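You operate a simulated robot arm through the tools that you are given. There is no shell and no other tool. Be economical: measure what you need, move in short steps, check, and stop when the job is done.

Carry out the task below with a simulated robot arm. There is one attempt and no reset: what you move stays moved.

TASK
Put the faceted glass and the custard carton on the frying pan.

It is judged by the outcome, as a careful person would: the job done as asked, and still so three seconds after it is handed in. It fails if anything else is knocked over, pushed out of place, dropped, spilled or broken.

THE ROBOT
A 7-joint arm with a two-finger parallel gripper, fixed in place. Base frame: the origin is at the foot of the arm, x ahead of it, y to its left, z up; the work surface is at about z = 0.76. Lengths are in m, angles in degrees, forces in N, time in s.
With the tool pointing down near the work surface it reaches from about 0.3 to 0.7 m from the base axis. Its first joint turns from -66.0 to 66.0 degrees. Payload 1.57 kg.
Tool frame: the origin (TCP) lies between the finger pads and is the grasp point; the fingertips stand 0.03 m ahead of it; z points along the fingers, y is the line along which they close. The gripper opens to 0.11 m. The fingers are 0.024 m wide and 0.012 m thick; the gripper's body (0.048 by 0.112 m) begins 0.078 m behind the TCP.
Orientation is told as [roll, pitch, yaw] about the base's x, y, z axes, in that order, counted from this pose: with the fingers straight down and closing along the base's y, the tool's x points along the base's -x, its y along +y and its z along -z.

THE INTERFACE
- The arm moves only by the tool play_rows. Its argument "steps" is a list of rows, each a list of 3 entries, a list of its own where there are three numbers: the shift along the tool's x, y, z in units of 500 mm (1.0 is 500 mm), then the turn, a rotation vector about the tool's x, y, z in units of 180 degrees (1.0 is 180 degrees), then the gripper command, from -1 (fully open) to 1 (shut), values between in proportion. In form: [[[tx, ty, tz], [ax, ay, az], claw], ...]. A call has 1 to 20 rows; each row is the pose to reach, as a shift and turn from the pose commanded when the call began, along the tool's axes at that moment. A call with a number of a shift or a turn outside -1 to 1 is refused whole. A row lasts 0.2 s, in which the tool goes at most 0.05 m and 8.6 degrees; a call with a longer step from one row to the next is refused whole, and so is a gripper value outside its range. A pose out of reach is approached as far as the arm can. The call stops where the force on the tool passes 40 N (or 10 N more than at its start, if that is more) or the arm is blocked; 0.2 s more then pass. The fingers move at their own pace (about 0.108 m/s each) and stop on an object; they squeeze with about 36 N. The grip force told is the motor's: it shows also when the fingers shut on nothing. Time passes only in rows, and 0.2 s behind the last, so rows that repeat a pose let the fingers close. It gives the time, the measured TCP pose, the force on the tool (base axes), the opening and the grip force at its end, in the units of the frame above (readings bear some noise).
- Cameras (640 x 400 px; columns grow to the right, rows downward): "scene" is fixed at [0.1676, -0.4295, 1.3993]; the picture's right is [0.56, -0.83, 0.00], its down [-0.52, -0.35, -0.78] and it looks along [0.64, 0.44, -0.63] (base axes); focal length 321 px, centre (320, 200). "wrist" rides on the gripper at [-0.036, 0, -0.08] in the tool frame; the picture's right is [0.00, -1.00, 0.00], its down [0.97, 0.00, -0.24] and it looks along [0.24, 0.00, 0.97] (tool axes); focal length 218 px, centre (320, 200).
- grab_frame(camera): a new picture of that camera. No time passes.
- point_at(camera, pixels): for up to 12 pixels [column, row] of the newest picture of that camera ("zoom" is the newest enlarged one), the place [x, y, z] in the base frame of the surface seen there, good to about 0.002 m, but the place of the scene camera against the robot may be out by one fixed shift of up to 0.025 m in any direction. No time passes.
- inspect(camera, box): a new picture of the part [left, top, right, bottom] of that camera's present view, enlarged. No time passes.
- hand_in(): hands the job in; it is judged then, once.

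Work in short steps. Measure before you move; look again where a grasp or a placing could have gone wrong, and mend it. You have 60 turns and 20 pictures in all, the two below and enlarged ones among them. Open the gripper and draw the arm clear of the work before you hand the job in, unless the task says otherwise; then end with one line.

The tools are called after "Call:" as a command line: name --argument value ..., lists and objects as JSON in quotes. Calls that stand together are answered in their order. play_rows: Moves the arm, as the interface text tells. Its arguments: {"type":"object","properties":{"steps":{"type":"array","items":{"type":"array"}}},"required":["steps"]} The other tools are called the same way: grab_frame (camera) takes a picture; point_at (camera, pixels) gives the place of the surface under pixels of a picture; inspect (camera, box) takes an enlarged picture of a part of a camera's view; hand_in () hands the job in.

At the start:

```text
time_s: 0.0
position: [0.4297, 0.1019, 1.1084]
tcp_rot: [0.0, 0.1, 0.0]
contact_force: [0.1, 0.3, 0.2]
grip_width: 0.1101
grasp_force: 0.1
```

scene: 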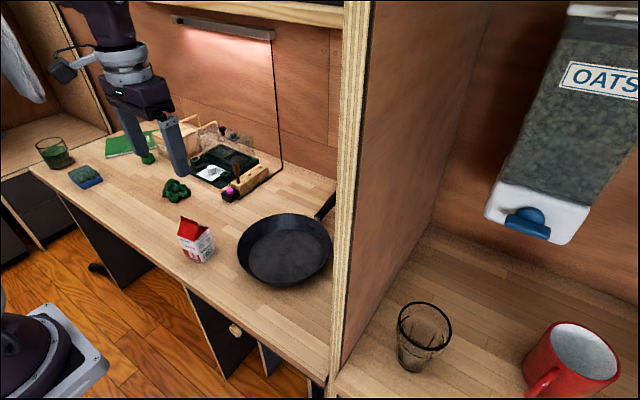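
wrist: 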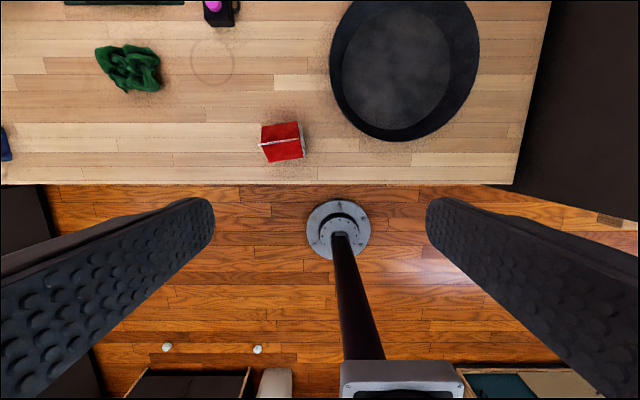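

The carton stands at about (195,240), the pan at (285,248), and there are two glass candidates at (423,335) and (55,152). I'll measure these and enlarge the glasses.

Call:
point_at --camera "scene" --pixels '[[285, 250], [240, 250], [330, 245], [282, 285], [285, 215], [190, 222], [198, 245], [186, 262], [212, 255], [410, 368], [423, 308], [345, 380]]'

Call:
inspect --camera "scene" --box '[340, 270, 500, 390]'

Call:
inspect --camera "scene" --box '[20, 100, 180, 200]'

Call:
point_at --camera "wrist" --pixels '[[405, 65], [332, 65], [478, 50], [395, 135], [263, 127], [299, 123], [266, 162], [303, 156], [525, 100], [515, 180], [600, 60], [600, 150]]'

```text
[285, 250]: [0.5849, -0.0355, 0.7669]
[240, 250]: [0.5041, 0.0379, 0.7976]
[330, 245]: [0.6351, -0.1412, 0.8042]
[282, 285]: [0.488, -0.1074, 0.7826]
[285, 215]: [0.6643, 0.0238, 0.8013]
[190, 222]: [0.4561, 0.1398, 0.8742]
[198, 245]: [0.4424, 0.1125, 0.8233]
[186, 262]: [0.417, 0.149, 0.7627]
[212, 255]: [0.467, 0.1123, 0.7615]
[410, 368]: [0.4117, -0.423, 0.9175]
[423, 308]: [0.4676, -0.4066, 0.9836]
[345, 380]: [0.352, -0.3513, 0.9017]
```

```text
3.33 times, centred on (420, 330) of scene
```

zoom: 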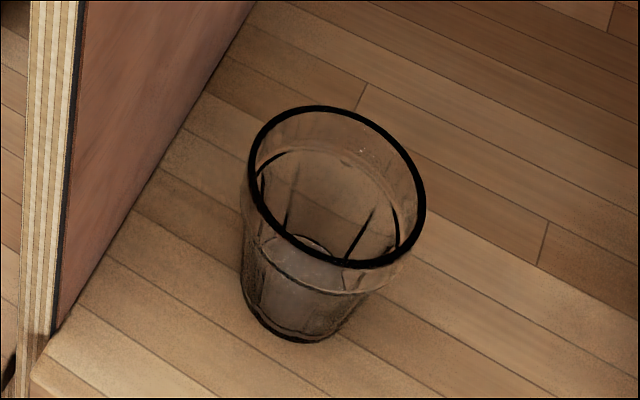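

```text
4.00 times, centred on (100, 150) of scene
```

zoom: 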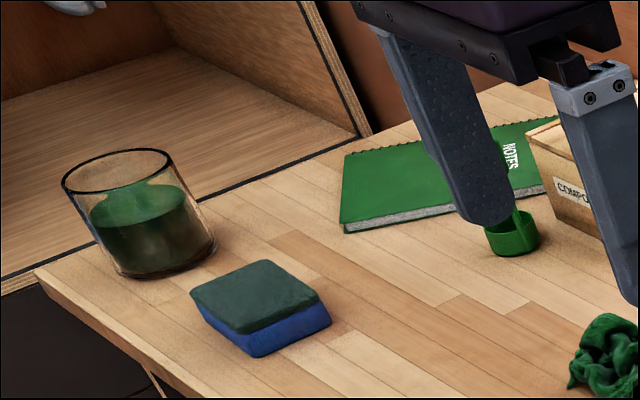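

```text
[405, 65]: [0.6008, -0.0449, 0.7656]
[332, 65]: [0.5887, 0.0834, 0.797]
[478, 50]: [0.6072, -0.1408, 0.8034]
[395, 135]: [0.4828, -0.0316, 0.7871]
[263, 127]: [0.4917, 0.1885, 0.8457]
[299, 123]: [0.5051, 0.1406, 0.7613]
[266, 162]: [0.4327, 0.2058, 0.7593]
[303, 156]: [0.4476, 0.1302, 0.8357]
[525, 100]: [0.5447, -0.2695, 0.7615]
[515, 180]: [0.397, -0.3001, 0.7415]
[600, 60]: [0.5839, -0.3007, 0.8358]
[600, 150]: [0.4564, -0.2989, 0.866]
```

The faceted glass is the empty one at (410,340), in the raised bay right of the partition. I'll measure the bay: partition, front edges, dispenser and mug.

Call:
point_at --camera "scene" --pixels '[[337, 300], [345, 200], [350, 100], [357, 10], [365, 100], [365, 250], [420, 200], [490, 210], [540, 235], [360, 395], [580, 30], [527, 395]]'

Call:
point_at --camera "scene" --pixels '[[328, 375], [330, 385], [402, 312], [446, 320], [416, 304], [427, 347], [408, 370], [550, 345], [600, 370], [460, 230], [480, 100], [330, 395]]'

Call:
inspect --camera "scene" --box '[380, 290, 476, 380]'

```text
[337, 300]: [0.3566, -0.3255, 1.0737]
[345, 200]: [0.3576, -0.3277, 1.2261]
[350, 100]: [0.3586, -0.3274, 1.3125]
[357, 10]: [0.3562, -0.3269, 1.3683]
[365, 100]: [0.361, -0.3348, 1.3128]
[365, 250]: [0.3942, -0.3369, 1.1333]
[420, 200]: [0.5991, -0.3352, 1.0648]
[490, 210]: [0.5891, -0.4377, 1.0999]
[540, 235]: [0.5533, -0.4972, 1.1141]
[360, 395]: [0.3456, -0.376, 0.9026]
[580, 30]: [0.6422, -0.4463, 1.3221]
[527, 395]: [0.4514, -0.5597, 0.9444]
```

```text
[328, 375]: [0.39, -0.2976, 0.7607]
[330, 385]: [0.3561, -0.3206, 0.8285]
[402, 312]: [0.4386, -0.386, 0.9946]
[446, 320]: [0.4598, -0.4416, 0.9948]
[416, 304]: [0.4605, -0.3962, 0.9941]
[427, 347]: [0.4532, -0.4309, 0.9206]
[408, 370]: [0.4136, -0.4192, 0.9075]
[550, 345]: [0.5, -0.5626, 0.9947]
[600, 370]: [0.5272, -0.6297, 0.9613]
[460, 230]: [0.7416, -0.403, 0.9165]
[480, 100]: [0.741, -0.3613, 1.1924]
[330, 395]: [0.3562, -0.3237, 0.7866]
```

```text
4.44 times, centred on (428, 335) of scene
```

zoom: 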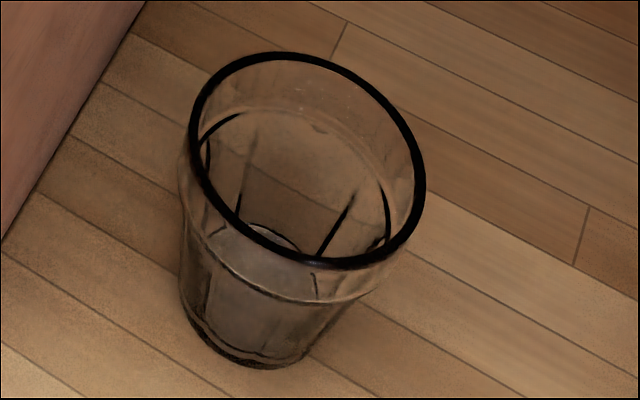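

The glass is about (0.435,-0.416) in scene coordinates, with the rim at z≈0.994 and the bay floor at ≈0.902. The tall partition's front edge is at x≈0.36, so I'll approach from the front with the tool tilted about 45° forward. First I retract and tilt, then slide right in front of the bay.

Call:
play_rows --steps '[[[0.05, -0.05, 0], [0, -0.042, 0], -1], [[0.1, -0.12, 0], [0, -0.084, 0], -1], [[0.15, -0.2, 0], [0, -0.126, 0], -1], [[0.2, -0.28, 0], [0, -0.168, 0], -1], [[0.25, -0.36, 0], [0, -0.21, 0], -1], [[0.3, -0.42, 0], [0, -0.25, 0], -1], [[0.3, -0.42, 0], [0, -0.25, 0], -1]]'

```text
time_s: 1.6
position: [0.2768, -0.1039, 1.1236]
tcp_rot: [0.1, -45.0, 0.0]
contact_force: [0.9, -0.5, 0.5]
grip_width: 0.1101
grasp_force: 0.0
out of reach, approached as far as the arm can: row 5, 6, 7
```

The tilt is reached and the arm is just at its inner limit. Sliding right now to y≈-0.39 at the same x.

Call:
play_rows --steps '[[[0, -0.08, 0], [0, 0, 0], -1], [[0, -0.17, 0], [0, 0, 0], -1], [[0, -0.26, 0], [0, 0, 0], -1], [[0, -0.35, 0], [0, 0, 0], -1], [[0, -0.44, 0], [0, 0, 0], -1], [[0, -0.52, 0], [0, 0, 0], -1], [[0, -0.58, 0], [0, 0, 0], -1], [[0, -0.58, 0], [0, 0, 0], -1]]'

Call:
grab_frame --camera "wrist"

Call:
grab_frame --camera "scene"

```text
time_s: 3.4
position: [0.2738, -0.3922, 1.1278]
tcp_rot: [-0.5, -45.2, 0.4]
contact_force: [-0.1, 0.4, -0.5]
grip_width: 0.1097
grasp_force: 0.1
```

```text
14 pictures are left
```

wrist: 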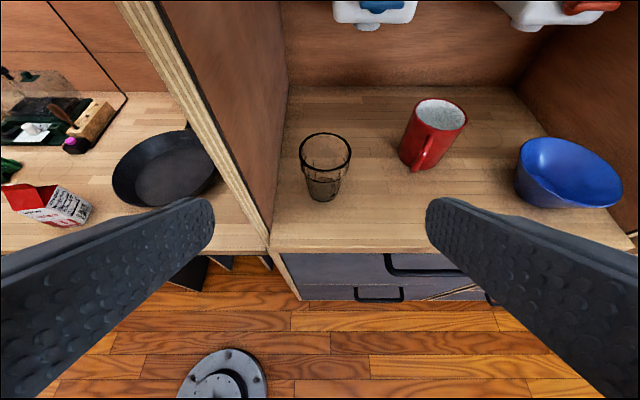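

```text
13 pictures are left
```

scene: 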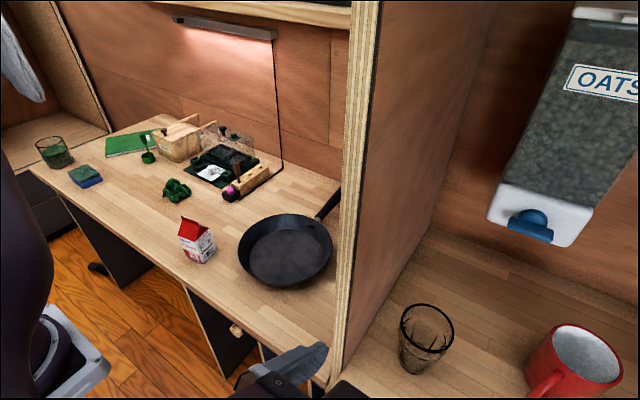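

The wrist view shows the glass at (324,165), the partition and the mug. Measuring them in the wrist camera.

Call:
point_at --camera "wrist" --pixels '[[300, 152], [351, 150], [325, 174], [325, 133], [322, 200], [310, 186], [338, 190], [270, 220], [278, 150], [265, 240], [405, 150], [325, 240]]'

Call:
inspect --camera "wrist" --box '[270, 110, 390, 220]'

```text
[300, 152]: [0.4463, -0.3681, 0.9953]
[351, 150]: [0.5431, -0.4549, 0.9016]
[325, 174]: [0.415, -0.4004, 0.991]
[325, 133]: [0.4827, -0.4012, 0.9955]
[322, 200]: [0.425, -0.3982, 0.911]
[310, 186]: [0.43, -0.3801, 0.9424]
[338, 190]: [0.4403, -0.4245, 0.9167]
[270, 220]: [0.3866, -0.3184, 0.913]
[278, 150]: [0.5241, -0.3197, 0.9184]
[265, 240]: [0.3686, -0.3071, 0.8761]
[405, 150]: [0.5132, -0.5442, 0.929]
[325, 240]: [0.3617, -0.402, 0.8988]
```

```text
3.64 times, centred on (330, 165) of wrist
```

zoom: 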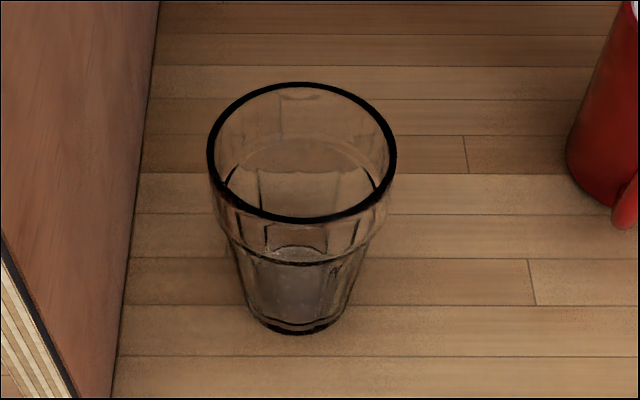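

From the wrist camera, the glass centre is (0.449,-0.401) with radius 0.034 and rim z 0.995. The inner wall is at y=-0.319 and the mug starts at y≈-0.544. I'll narrow the fingers to about 0.096 and advance along the tool axis to a pre-grasp pose.

Call:
play_rows --steps '[[[-0.01, -0.009, 0.05], [0, 0, 0], -0.745], [[-0.02, -0.018, 0.12], [0, 0, 0], -0.745], [[-0.027, -0.018, 0.2], [0, 0, 0], -0.745], [[-0.027, -0.018, 0.26], [0, 0, 0], -0.745], [[-0.027, -0.018, 0.3], [0, 0, 0], -0.745], [[-0.027, -0.018, 0.3], [0, 0, 0], -0.745]]'

Call:
grab_frame --camera "wrist"

```text
time_s: 4.2
position: [0.2653, -0.4421, 1.1166]
tcp_rot: [-11.1, -40.8, -2.4]
contact_force: [-0.3, 0.8, -0.1]
grip_width: 0.0959
grasp_force: 0.2
stopped in row 3: the arm was blocked; the commanded pose is now the measured one
```

```text
11 pictures are left
```

wrist: 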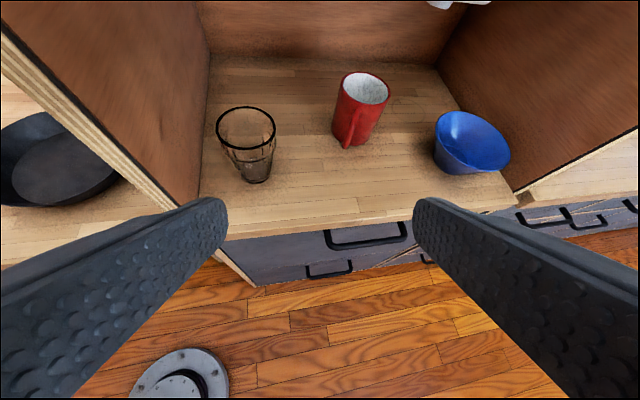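

The arm was blocked and went off course (y=-0.442, roll -11°). Looking at the scene to see what's in the way.

Call:
grab_frame --camera "scene"

```text
10 pictures are left
```

scene: 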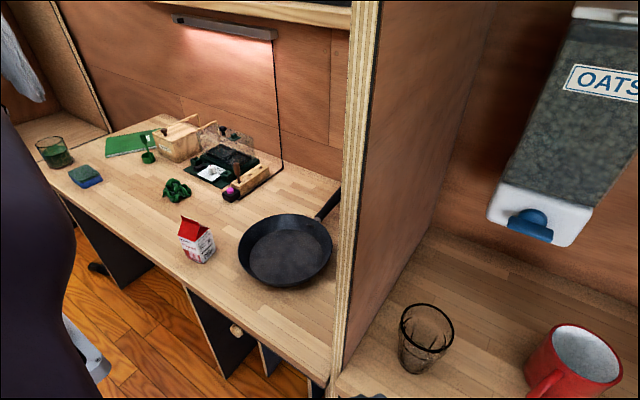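

The elbow is clear of the partition, so this looks like a joint limit with the wrist too far back. I'll straighten the roll, tilt slightly less (36°) and move to (0.31,-0.38,1.12).

Call:
play_rows --steps '[[[-0.02, 0.04, 0.005], [-0.023, 0.01, -0.003], -0.745], [[-0.045, 0.09, 0.015], [-0.046, 0.02, -0.006], -0.745], [[-0.07, 0.134, 0.023], [-0.07, 0.028, -0.01], -0.745], [[-0.07, 0.134, 0.023], [-0.07, 0.028, -0.01], -0.745], [[-0.07, 0.134, 0.023], [-0.07, 0.028, -0.01], -0.745]]'

```text
time_s: 5.4
position: [0.3138, -0.3832, 1.1147]
tcp_rot: [1.4, -35.5, -0.9]
contact_force: [0.4, -0.1, 0.3]
grip_width: 0.096
grasp_force: 0.0
```

That pose is good. Advancing toward the pre-grasp at about (0.414,-0.401,1.02).

Call:
play_rows --steps '[[[-0.013, -0.015, 0.05], [0.005, 0, -0.004], -0.745], [[-0.027, -0.03, 0.12], [0.005, 0, -0.004], -0.745], [[-0.04, -0.036, 0.2], [0.005, 0, -0.004], -0.745], [[-0.054, -0.036, 0.269], [0.005, 0, -0.004], -0.745], [[-0.054, -0.036, 0.269], [0.005, 0, -0.004], -0.745]]'

Call:
grab_frame --camera "wrist"

```text
time_s: 6.6
position: [0.4136, -0.4013, 1.021]
tcp_rot: [-0.1, -35.6, -0.1]
contact_force: [0.2, 0.4, 0.3]
grip_width: 0.096
grasp_force: 0.0
```

```text
9 pictures are left
```

wrist: 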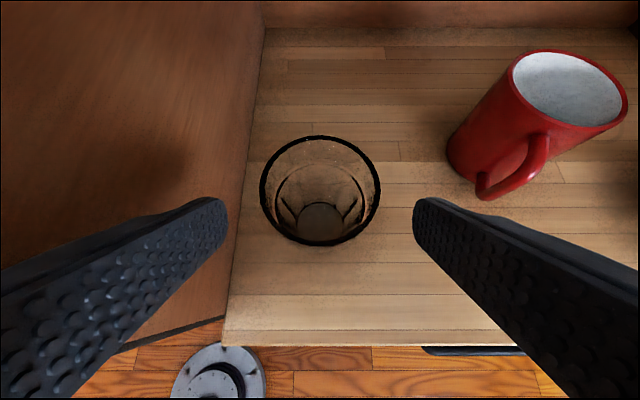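

The glass is centred between the fingers at column 320. Advancing 0.06 m, then closing.

Call:
play_rows --steps '[[[0, 0, 0.04], [0, 0, 0], -0.745], [[0, 0, 0.08], [0, 0, 0], -0.745], [[0, 0, 0.12], [0, 0, 0], -0.745], [[0, 0, 0.12], [0, 0, 0], -0.745], [[0, 0, 0.12], [0, 0, 0], 0], [[0, 0, 0.12], [0, 0, 0], 0.6], [[0, 0, 0.12], [0, 0, 0], 0.6], [[0, 0, 0.12], [0, 0, 0], 0.6]]'

Call:
grab_frame --camera "wrist"

```text
time_s: 8.4
position: [0.4494, -0.3983, 0.9714]
tcp_rot: [-0.1, -35.5, -0.1]
contact_force: [-0.8, 0.3, -0.2]
grip_width: 0.0695
grasp_force: 35.8
```

```text
8 pictures are left
```

wrist: 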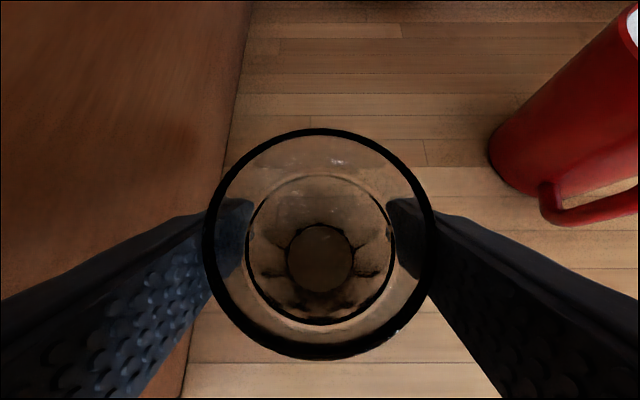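

The grip is firm at 0.0695 m. Lifting straight up, then retreating along the way I came.

Call:
play_rows --steps '[[[-0.035, 0, -0.049], [0, 0, 0], 0.6], [[-0.07, 0, -0.098], [0, 0, 0], 0.6], [[-0.055, 0, -0.182], [0, 0, 0], 0.6], [[-0.041, 0, -0.265], [0, 0, 0], 0.6], [[0.012, 0.02, -0.328], [0, 0, 0], 0.6], [[0.05, 0.024, -0.379], [0, 0, 0], 0.6], [[0.064, 0.03, -0.389], [0, 0, 0], 0.6], [[0.064, 0.03, -0.389], [0, 0, 0], 0.6]]'

```text
time_s: 10.2
position: [0.3088, -0.3857, 1.1132]
tcp_rot: [0.0, -35.5, 0.0]
contact_force: [0.9, 0.2, -1.6]
grip_width: 0.0696
grasp_force: 36.0
```

The glass is held, at x=0.309 clear of the partition edge (0.369). Sliding left to y≈-0.08 in front of the pan.

Call:
play_rows --steps '[[[0, 0.06, 0], [0, 0, 0], 0.6], [[0, 0.14, 0], [0, 0, 0], 0.6], [[0, 0.22, 0], [0, 0, 0], 0.6], [[0, 0.3, 0], [0, 0, 0], 0.6], [[0, 0.38, 0], [0, 0, 0], 0.6], [[0, 0.46, 0], [0, 0, 0], 0.6], [[0, 0.54, 0], [0, 0, 0], 0.6], [[0, 0.6, 0], [0, 0, 0], 0.6], [[0, 0.62, 0], [0, 0, 0], 0.6], [[0, 0.62, 0], [0, 0, 0], 0.6]]'

Call:
grab_frame --camera "wrist"

```text
time_s: 12.4
position: [0.3114, -0.0742, 1.1113]
tcp_rot: [0.0, -35.5, -0.2]
contact_force: [0.1, -0.2, -2.6]
grip_width: 0.0699
grasp_force: 35.9
```

```text
7 pictures are left
```

wrist: 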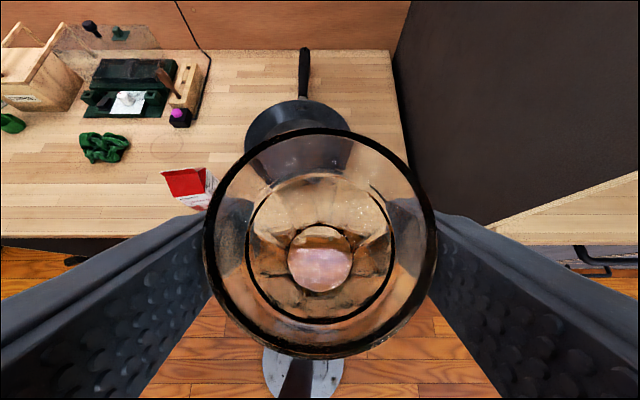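

Measuring the pan's floor in the latest scene picture. From the glass and pan, the scene offset is about (+0.014,+0.015,0).

Call:
point_at --camera "scene" --pixels '[[285, 250], [260, 255], [250, 255], [267, 270], [305, 272], [315, 262], [318, 240], [310, 228], [285, 225], [265, 235], [285, 278], [290, 285]]'

```text
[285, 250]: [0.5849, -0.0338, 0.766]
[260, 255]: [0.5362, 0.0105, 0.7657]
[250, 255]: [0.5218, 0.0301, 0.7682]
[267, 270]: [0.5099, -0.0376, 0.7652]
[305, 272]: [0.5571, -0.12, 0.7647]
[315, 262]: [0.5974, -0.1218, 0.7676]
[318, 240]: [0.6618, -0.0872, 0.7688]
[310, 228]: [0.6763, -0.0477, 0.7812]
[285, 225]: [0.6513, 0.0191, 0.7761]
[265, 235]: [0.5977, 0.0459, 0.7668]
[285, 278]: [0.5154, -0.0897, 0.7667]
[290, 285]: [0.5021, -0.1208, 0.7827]
```

The pan floor centre is about (0.597,-0.028), radius 0.085, z 0.766. I'll bring the glass over (0.605,-0.073) at TCP z≈0.90, then check.

Call:
play_rows --steps '[[[-0.015, 0, 0.043], [0, 0, 0], 0.6], [[-0.039, 0, 0.115], [0, 0, 0], 0.6], [[-0.067, 0, 0.195], [0, 0, 0], 0.6], [[-0.094, 0, 0.275], [0, 0, 0], 0.6], [[-0.121, 0, 0.355], [0, 0, 0], 0.6], [[-0.149, 0, 0.435], [0, 0, 0], 0.6], [[-0.176, 0, 0.515], [0, 0, 0], 0.6], [[-0.203, 0, 0.595], [0, 0, 0], 0.6], [[-0.224, 0.002, 0.655], [0, 0, 0], 0.6], [[-0.234, 0.002, 0.685], [0, 0, 0], 0.6], [[-0.234, 0.002, 0.685], [0, 0, 0], 0.6]]'

Call:
grab_frame --camera "scene"

```text
time_s: 14.8
position: [0.6035, -0.0748, 0.8989]
tcp_rot: [0.1, -35.4, -0.1]
contact_force: [-1.0, 0.0, -2.1]
grip_width: 0.0695
grasp_force: 36.1
```

```text
6 pictures are left
```

scene: 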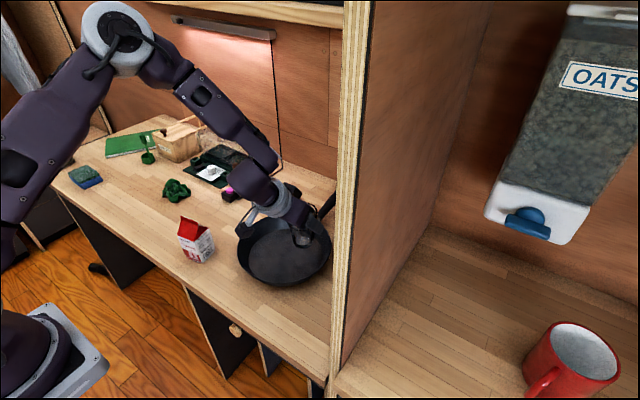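

The glass is over the pan. Lowering it 62 mm.

Call:
play_rows --steps '[[[0.024, 0, 0.034], [0, 0, 0], 0.6], [[0.048, 0, 0.067], [0, 0, 0], 0.6], [[0.062, 0, 0.087], [0, 0, 0], 0.6], [[0.072, 0, 0.101], [0, 0, 0], 0.6], [[0.072, 0, 0.101], [0, 0, 0], 0.6]]'

Call:
grab_frame --camera "wrist"

```text
time_s: 16.0
position: [0.6043, -0.0741, 0.8378]
tcp_rot: [0.1, -35.6, -0.2]
contact_force: [0.3, -0.1, -1.6]
grip_width: 0.0696
grasp_force: 36.2
```

```text
5 pictures are left
```

wrist: 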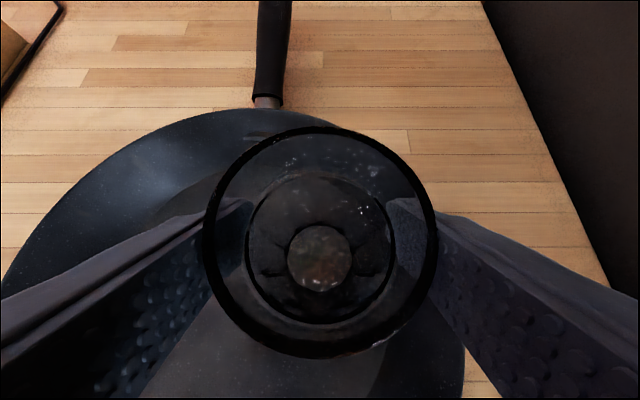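

Still 2 mm of clearance by the readings. Checking where the pan's floor and walls are relative to the glass before releasing.

Call:
point_at --camera "wrist" --pixels '[[320, 260], [8, 280], [240, 110], [464, 385], [385, 380], [370, 340], [200, 180], [150, 220], [460, 340], [400, 350], [250, 380], [330, 385]]'

```text
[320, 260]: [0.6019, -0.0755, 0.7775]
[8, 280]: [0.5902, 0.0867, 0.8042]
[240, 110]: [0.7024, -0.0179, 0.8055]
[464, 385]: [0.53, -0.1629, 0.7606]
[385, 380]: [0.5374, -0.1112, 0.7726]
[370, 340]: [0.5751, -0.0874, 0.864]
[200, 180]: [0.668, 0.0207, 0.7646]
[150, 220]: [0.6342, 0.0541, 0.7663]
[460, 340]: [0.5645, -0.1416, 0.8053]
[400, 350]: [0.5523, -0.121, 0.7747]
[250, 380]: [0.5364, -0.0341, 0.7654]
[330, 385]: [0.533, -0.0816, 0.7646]
```

The glass base sits well within the pan floor (offset ~0.047, floor radius ≥0.09). Setting it down, opening and backing off along the tool axis.

Call:
play_rows --steps '[[[0.003, 0, 0.004], [0, 0, 0], 0.6], [[0.003, 0, 0.004], [0, 0, 0], 0.1], [[0.003, 0, 0.004], [0, 0, 0], -0.7], [[0.003, 0, 0.004], [0, 0, 0], -0.7], [[0.003, 0, 0.004], [0, 0, 0], -0.7], [[0.003, 0, -0.03], [0, 0, 0], -0.7], [[0.003, 0, -0.09], [0, 0, 0], -0.7], [[0.003, 0, -0.17], [0, 0, 0], -0.7], [[0.003, 0, -0.25], [0, 0, 0], -0.7], [[0.003, 0, -0.33], [0, 0, 0], -0.7], [[0.003, 0, -0.33], [0, 0, 0], -0.7]]'

Call:
grab_frame --camera "wrist"

```text
time_s: 18.4
position: [0.5058, -0.0737, 0.9735]
tcp_rot: [0.0, -35.4, -0.1]
contact_force: [-0.8, -0.3, 0.0]
grip_width: 0.0941
grasp_force: 0.0
```

```text
4 pictures are left
```

wrist: 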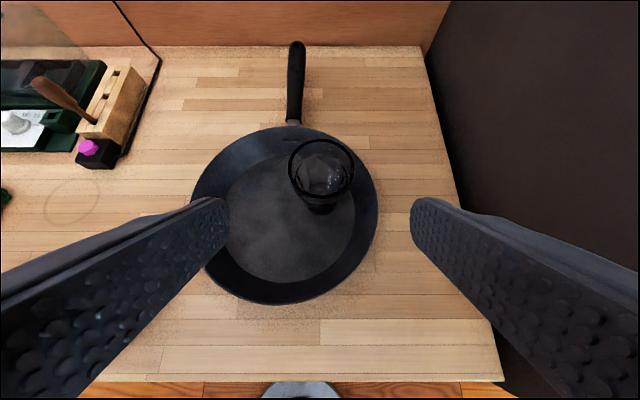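

The glass stands upright in the pan. Now I go upright above the carton at about (0.46,0.13,1.02) and look.

Call:
play_rows --steps '[[[0.005, 0.03, -0.06], [0, 0.04, 0], -1], [[0.01, 0.1, -0.12], [0, 0.08, 0], -1], [[0.017, 0.18, -0.135], [0, 0.12, 0], -1], [[0.017, 0.26, -0.135], [0, 0.16, 0], -1], [[0.017, 0.34, -0.135], [0, 0.197, 0], -1], [[0.017, 0.408, -0.135], [0, 0.197, 0], -1], [[0.017, 0.408, -0.135], [0, 0.197, 0], -1]]'

Call:
grab_frame --camera "wrist"

```text
time_s: 20.0
position: [0.4615, 0.1284, 1.024]
tcp_rot: [0.0, 0.0, 0.0]
contact_force: [-0.4, -0.3, -0.5]
grip_width: 0.1102
grasp_force: 0.0
```

```text
3 pictures are left
```

wrist: 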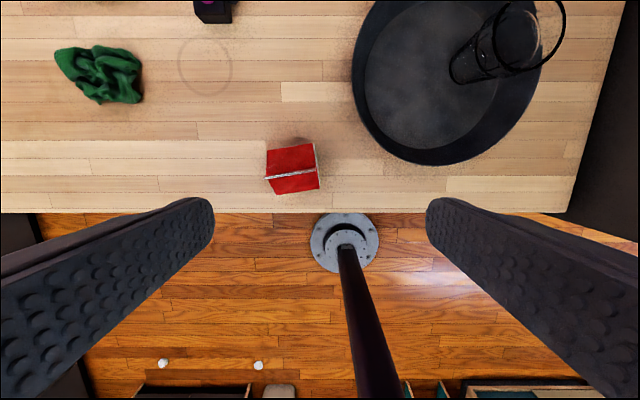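

Measuring the carton's top corners and ridge.

Call:
point_at --camera "wrist" --pixels '[[266, 178], [315, 172], [290, 175], [268, 151], [312, 144], [275, 193], [318, 187], [290, 155], [295, 188], [317, 160], [262, 165], [296, 140]]'

Call:
inspect --camera "wrist" --box '[250, 125, 340, 205]'

```text
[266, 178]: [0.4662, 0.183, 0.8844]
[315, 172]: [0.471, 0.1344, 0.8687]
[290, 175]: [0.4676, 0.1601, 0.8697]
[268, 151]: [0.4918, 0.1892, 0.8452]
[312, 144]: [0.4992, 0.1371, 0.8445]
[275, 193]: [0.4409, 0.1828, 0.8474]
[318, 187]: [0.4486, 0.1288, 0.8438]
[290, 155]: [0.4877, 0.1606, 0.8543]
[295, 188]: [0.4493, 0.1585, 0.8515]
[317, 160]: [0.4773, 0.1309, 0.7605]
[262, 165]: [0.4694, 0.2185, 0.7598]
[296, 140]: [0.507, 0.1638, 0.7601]
```

```text
5.00 times, centred on (295, 165) of wrist
```

zoom: 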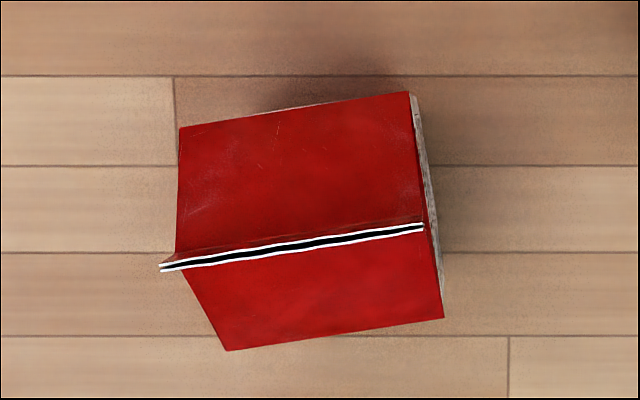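

The carton centre is (0.470,0.1595), 0.053 wide, yawed +8°, with the ridge at z≈0.884. I'll align above it, descend to TCP z=0.818 and close.

Call:
play_rows --steps '[[[-0.017, 0.05, 0.03], [0, 0, -0.03], -1], [[-0.017, 0.062, 0.1], [0, 0, -0.044], -1], [[-0.017, 0.062, 0.18], [0, 0, -0.044], -1], [[-0.017, 0.062, 0.18], [0, 0, -0.044], -1], [[-0.017, 0.062, 0.24], [0, 0, -0.044], -1], [[-0.017, 0.062, 0.3], [0, 0, -0.044], -1], [[-0.017, 0.062, 0.36], [0, 0, -0.044], -1], [[-0.017, 0.062, 0.412], [0, 0, -0.044], -1], [[-0.017, 0.062, 0.412], [0, 0, -0.044], -1], [[-0.017, 0.062, 0.412], [0, 0, -0.044], 0], [[-0.017, 0.062, 0.412], [0, 0, -0.044], 0.5], [[-0.017, 0.062, 0.412], [0, 0, -0.044], 0.5], [[-0.017, 0.062, 0.412], [0, 0, -0.044], 0.5]]'

```text
time_s: 22.8
position: [0.4692, 0.161, 0.8158]
tcp_rot: [-0.1, 0.0, 7.9]
contact_force: [0.8, -0.1, -0.6]
grip_width: 0.0567
grasp_force: 35.7
```

The carton is gripped (0.0567 m). Lifting straight up 0.12 m.

Call:
play_rows --steps '[[[0, 0, -0.04], [0, 0, 0], 0.5], [[0, 0, -0.1], [0, 0, 0], 0.5], [[0, 0, -0.18], [0, 0, 0], 0.5], [[0, 0, -0.25], [0, 0, 0], 0.5], [[0, 0, -0.25], [0, 0, 0], 0.5]]'

```text
time_s: 24.0
position: [0.4699, 0.159, 0.9425]
tcp_rot: [0.0, -0.1, 8.0]
contact_force: [0.7, 0.6, -3.4]
grip_width: 0.0568
grasp_force: 36.3
```

Lift is good. Moving over the pan to (0.568,0.012) while turning the yaw back to 0.

Call:
play_rows --steps '[[[-0.02, -0.042, 0], [0, 0, 0.006], 0.5], [[-0.05, -0.105, 0], [0, 0, 0.015], 0.5], [[-0.085, -0.177, 0], [0, 0, 0.025], 0.5], [[-0.12, -0.25, 0], [0, 0, 0.035], 0.5], [[-0.145, -0.3, 0], [0, 0, 0.044], 0.5], [[-0.153, -0.318, 0], [0, 0, 0.0444], 0.5], [[-0.153, -0.318, 0], [0, 0, 0.0444], 0.5]]'

Call:
grab_frame --camera "wrist"

```text
time_s: 25.6
position: [0.567, 0.0146, 0.9406]
tcp_rot: [0.0, 0.0, -0.1]
contact_force: [0.1, -0.1, -3.3]
grip_width: 0.0567
grasp_force: 36.8
```

```text
1 pictures are left
```

wrist: 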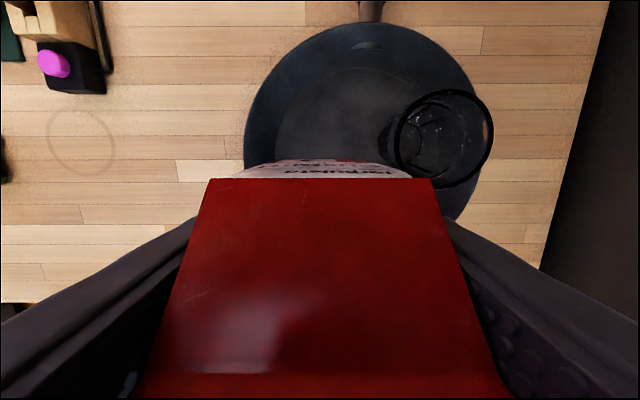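

Verifying the pan rim and glass positions from this view.

Call:
point_at --camera "wrist" --pixels '[[246, 130], [365, 26], [472, 85], [448, 90], [404, 150], [494, 135], [460, 188], [300, 100], [290, 150], [350, 80]]'

```text
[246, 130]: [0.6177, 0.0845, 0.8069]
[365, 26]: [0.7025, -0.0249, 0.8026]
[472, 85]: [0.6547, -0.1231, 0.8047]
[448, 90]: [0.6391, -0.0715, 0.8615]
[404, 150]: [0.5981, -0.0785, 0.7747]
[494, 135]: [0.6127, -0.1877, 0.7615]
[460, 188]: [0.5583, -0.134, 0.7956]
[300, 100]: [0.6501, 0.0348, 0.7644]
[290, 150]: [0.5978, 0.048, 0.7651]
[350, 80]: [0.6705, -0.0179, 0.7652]
```

The glass is unchanged at (0.604,-0.074). Lowering the carton by 0.1195 m with a slight right shift.

Call:
play_rows --steps '[[[-0.004, -0.008, 0.05], [0, 0, 0], 0.5], [[-0.006, -0.008, 0.12], [0, 0, 0], 0.5], [[-0.006, -0.008, 0.18], [0, 0, 0], 0.5], [[-0.006, -0.008, 0.215], [0, 0, 0], 0.5], [[-0.006, -0.008, 0.232], [0, 0, 0], 0.5], [[-0.006, -0.008, 0.239], [0, 0, 0], 0.5], [[-0.006, -0.008, 0.239], [0, 0, 0], 0.5]]'

```text
time_s: 27.2
position: [0.5725, 0.0099, 0.8217]
tcp_rot: [0.0, 0.1, -0.1]
contact_force: [-0.4, -0.2, -3.1]
grip_width: 0.057
grasp_force: 36.4
```

Still 1 mm above contact by the readings. Setting it down, opening slightly to 0.073 and rising.

Call:
play_rows --steps '[[[0, 0, 0.003], [0, 0, 0], 0.5], [[0, 0, 0.003], [0, 0, 0], -0.1], [[0, 0, 0.003], [0, 0, 0], -0.327], [[0, 0, 0.003], [0, 0, 0], -0.327], [[0, 0, 0.003], [0, 0, 0], -0.327], [[0, 0, -0.04], [0, 0, 0], -0.327], [[0, 0, -0.1], [0, 0, 0], -0.327], [[0, 0, -0.18], [0, 0, 0], -0.327], [[0, 0, -0.26], [0, 0, 0], -0.327], [[0.03, 0.03, -0.34], [0, 0, 0], -0.327], [[0.1, 0.08, -0.38], [0, 0, 0], -0.327], [[0.18, 0.12, -0.4], [0, 0, 0], -0.6], [[0.26, 0.16, -0.42], [0, 0, 0], -1], [[0.3, 0.2, -0.44], [0, 0, 0], -1], [[0.3, 0.2, -0.44], [0, 0, 0], -1]]'

Call:
grab_frame --camera "scene"

```text
time_s: 30.4
position: [0.4191, 0.1114, 1.0405]
tcp_rot: [0.0, 0.0, -0.1]
contact_force: [1.1, 0.4, -0.1]
grip_width: 0.1102
grasp_force: 0.0
```

```text
0 pictures are left
```

scene: 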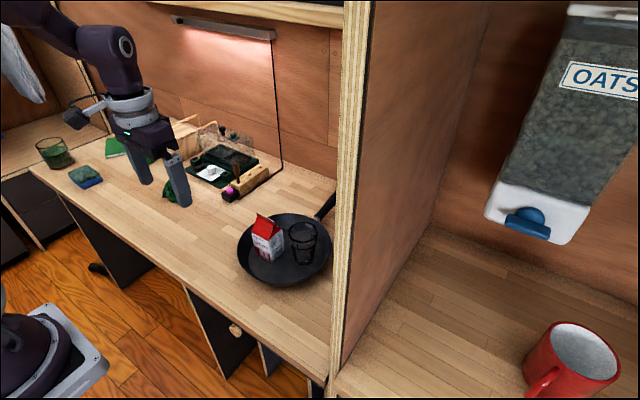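

Both the carton (267,238) and the glass (303,243) stand upright in the pan, and the arm is clear with the gripper open. Handing in.

Call:
hand_in

```text
The job is handed in.
```

The faceted glass and the custard carton are both standing upright in the frying pan. Nothing else was disturbed, and the job is handed in.
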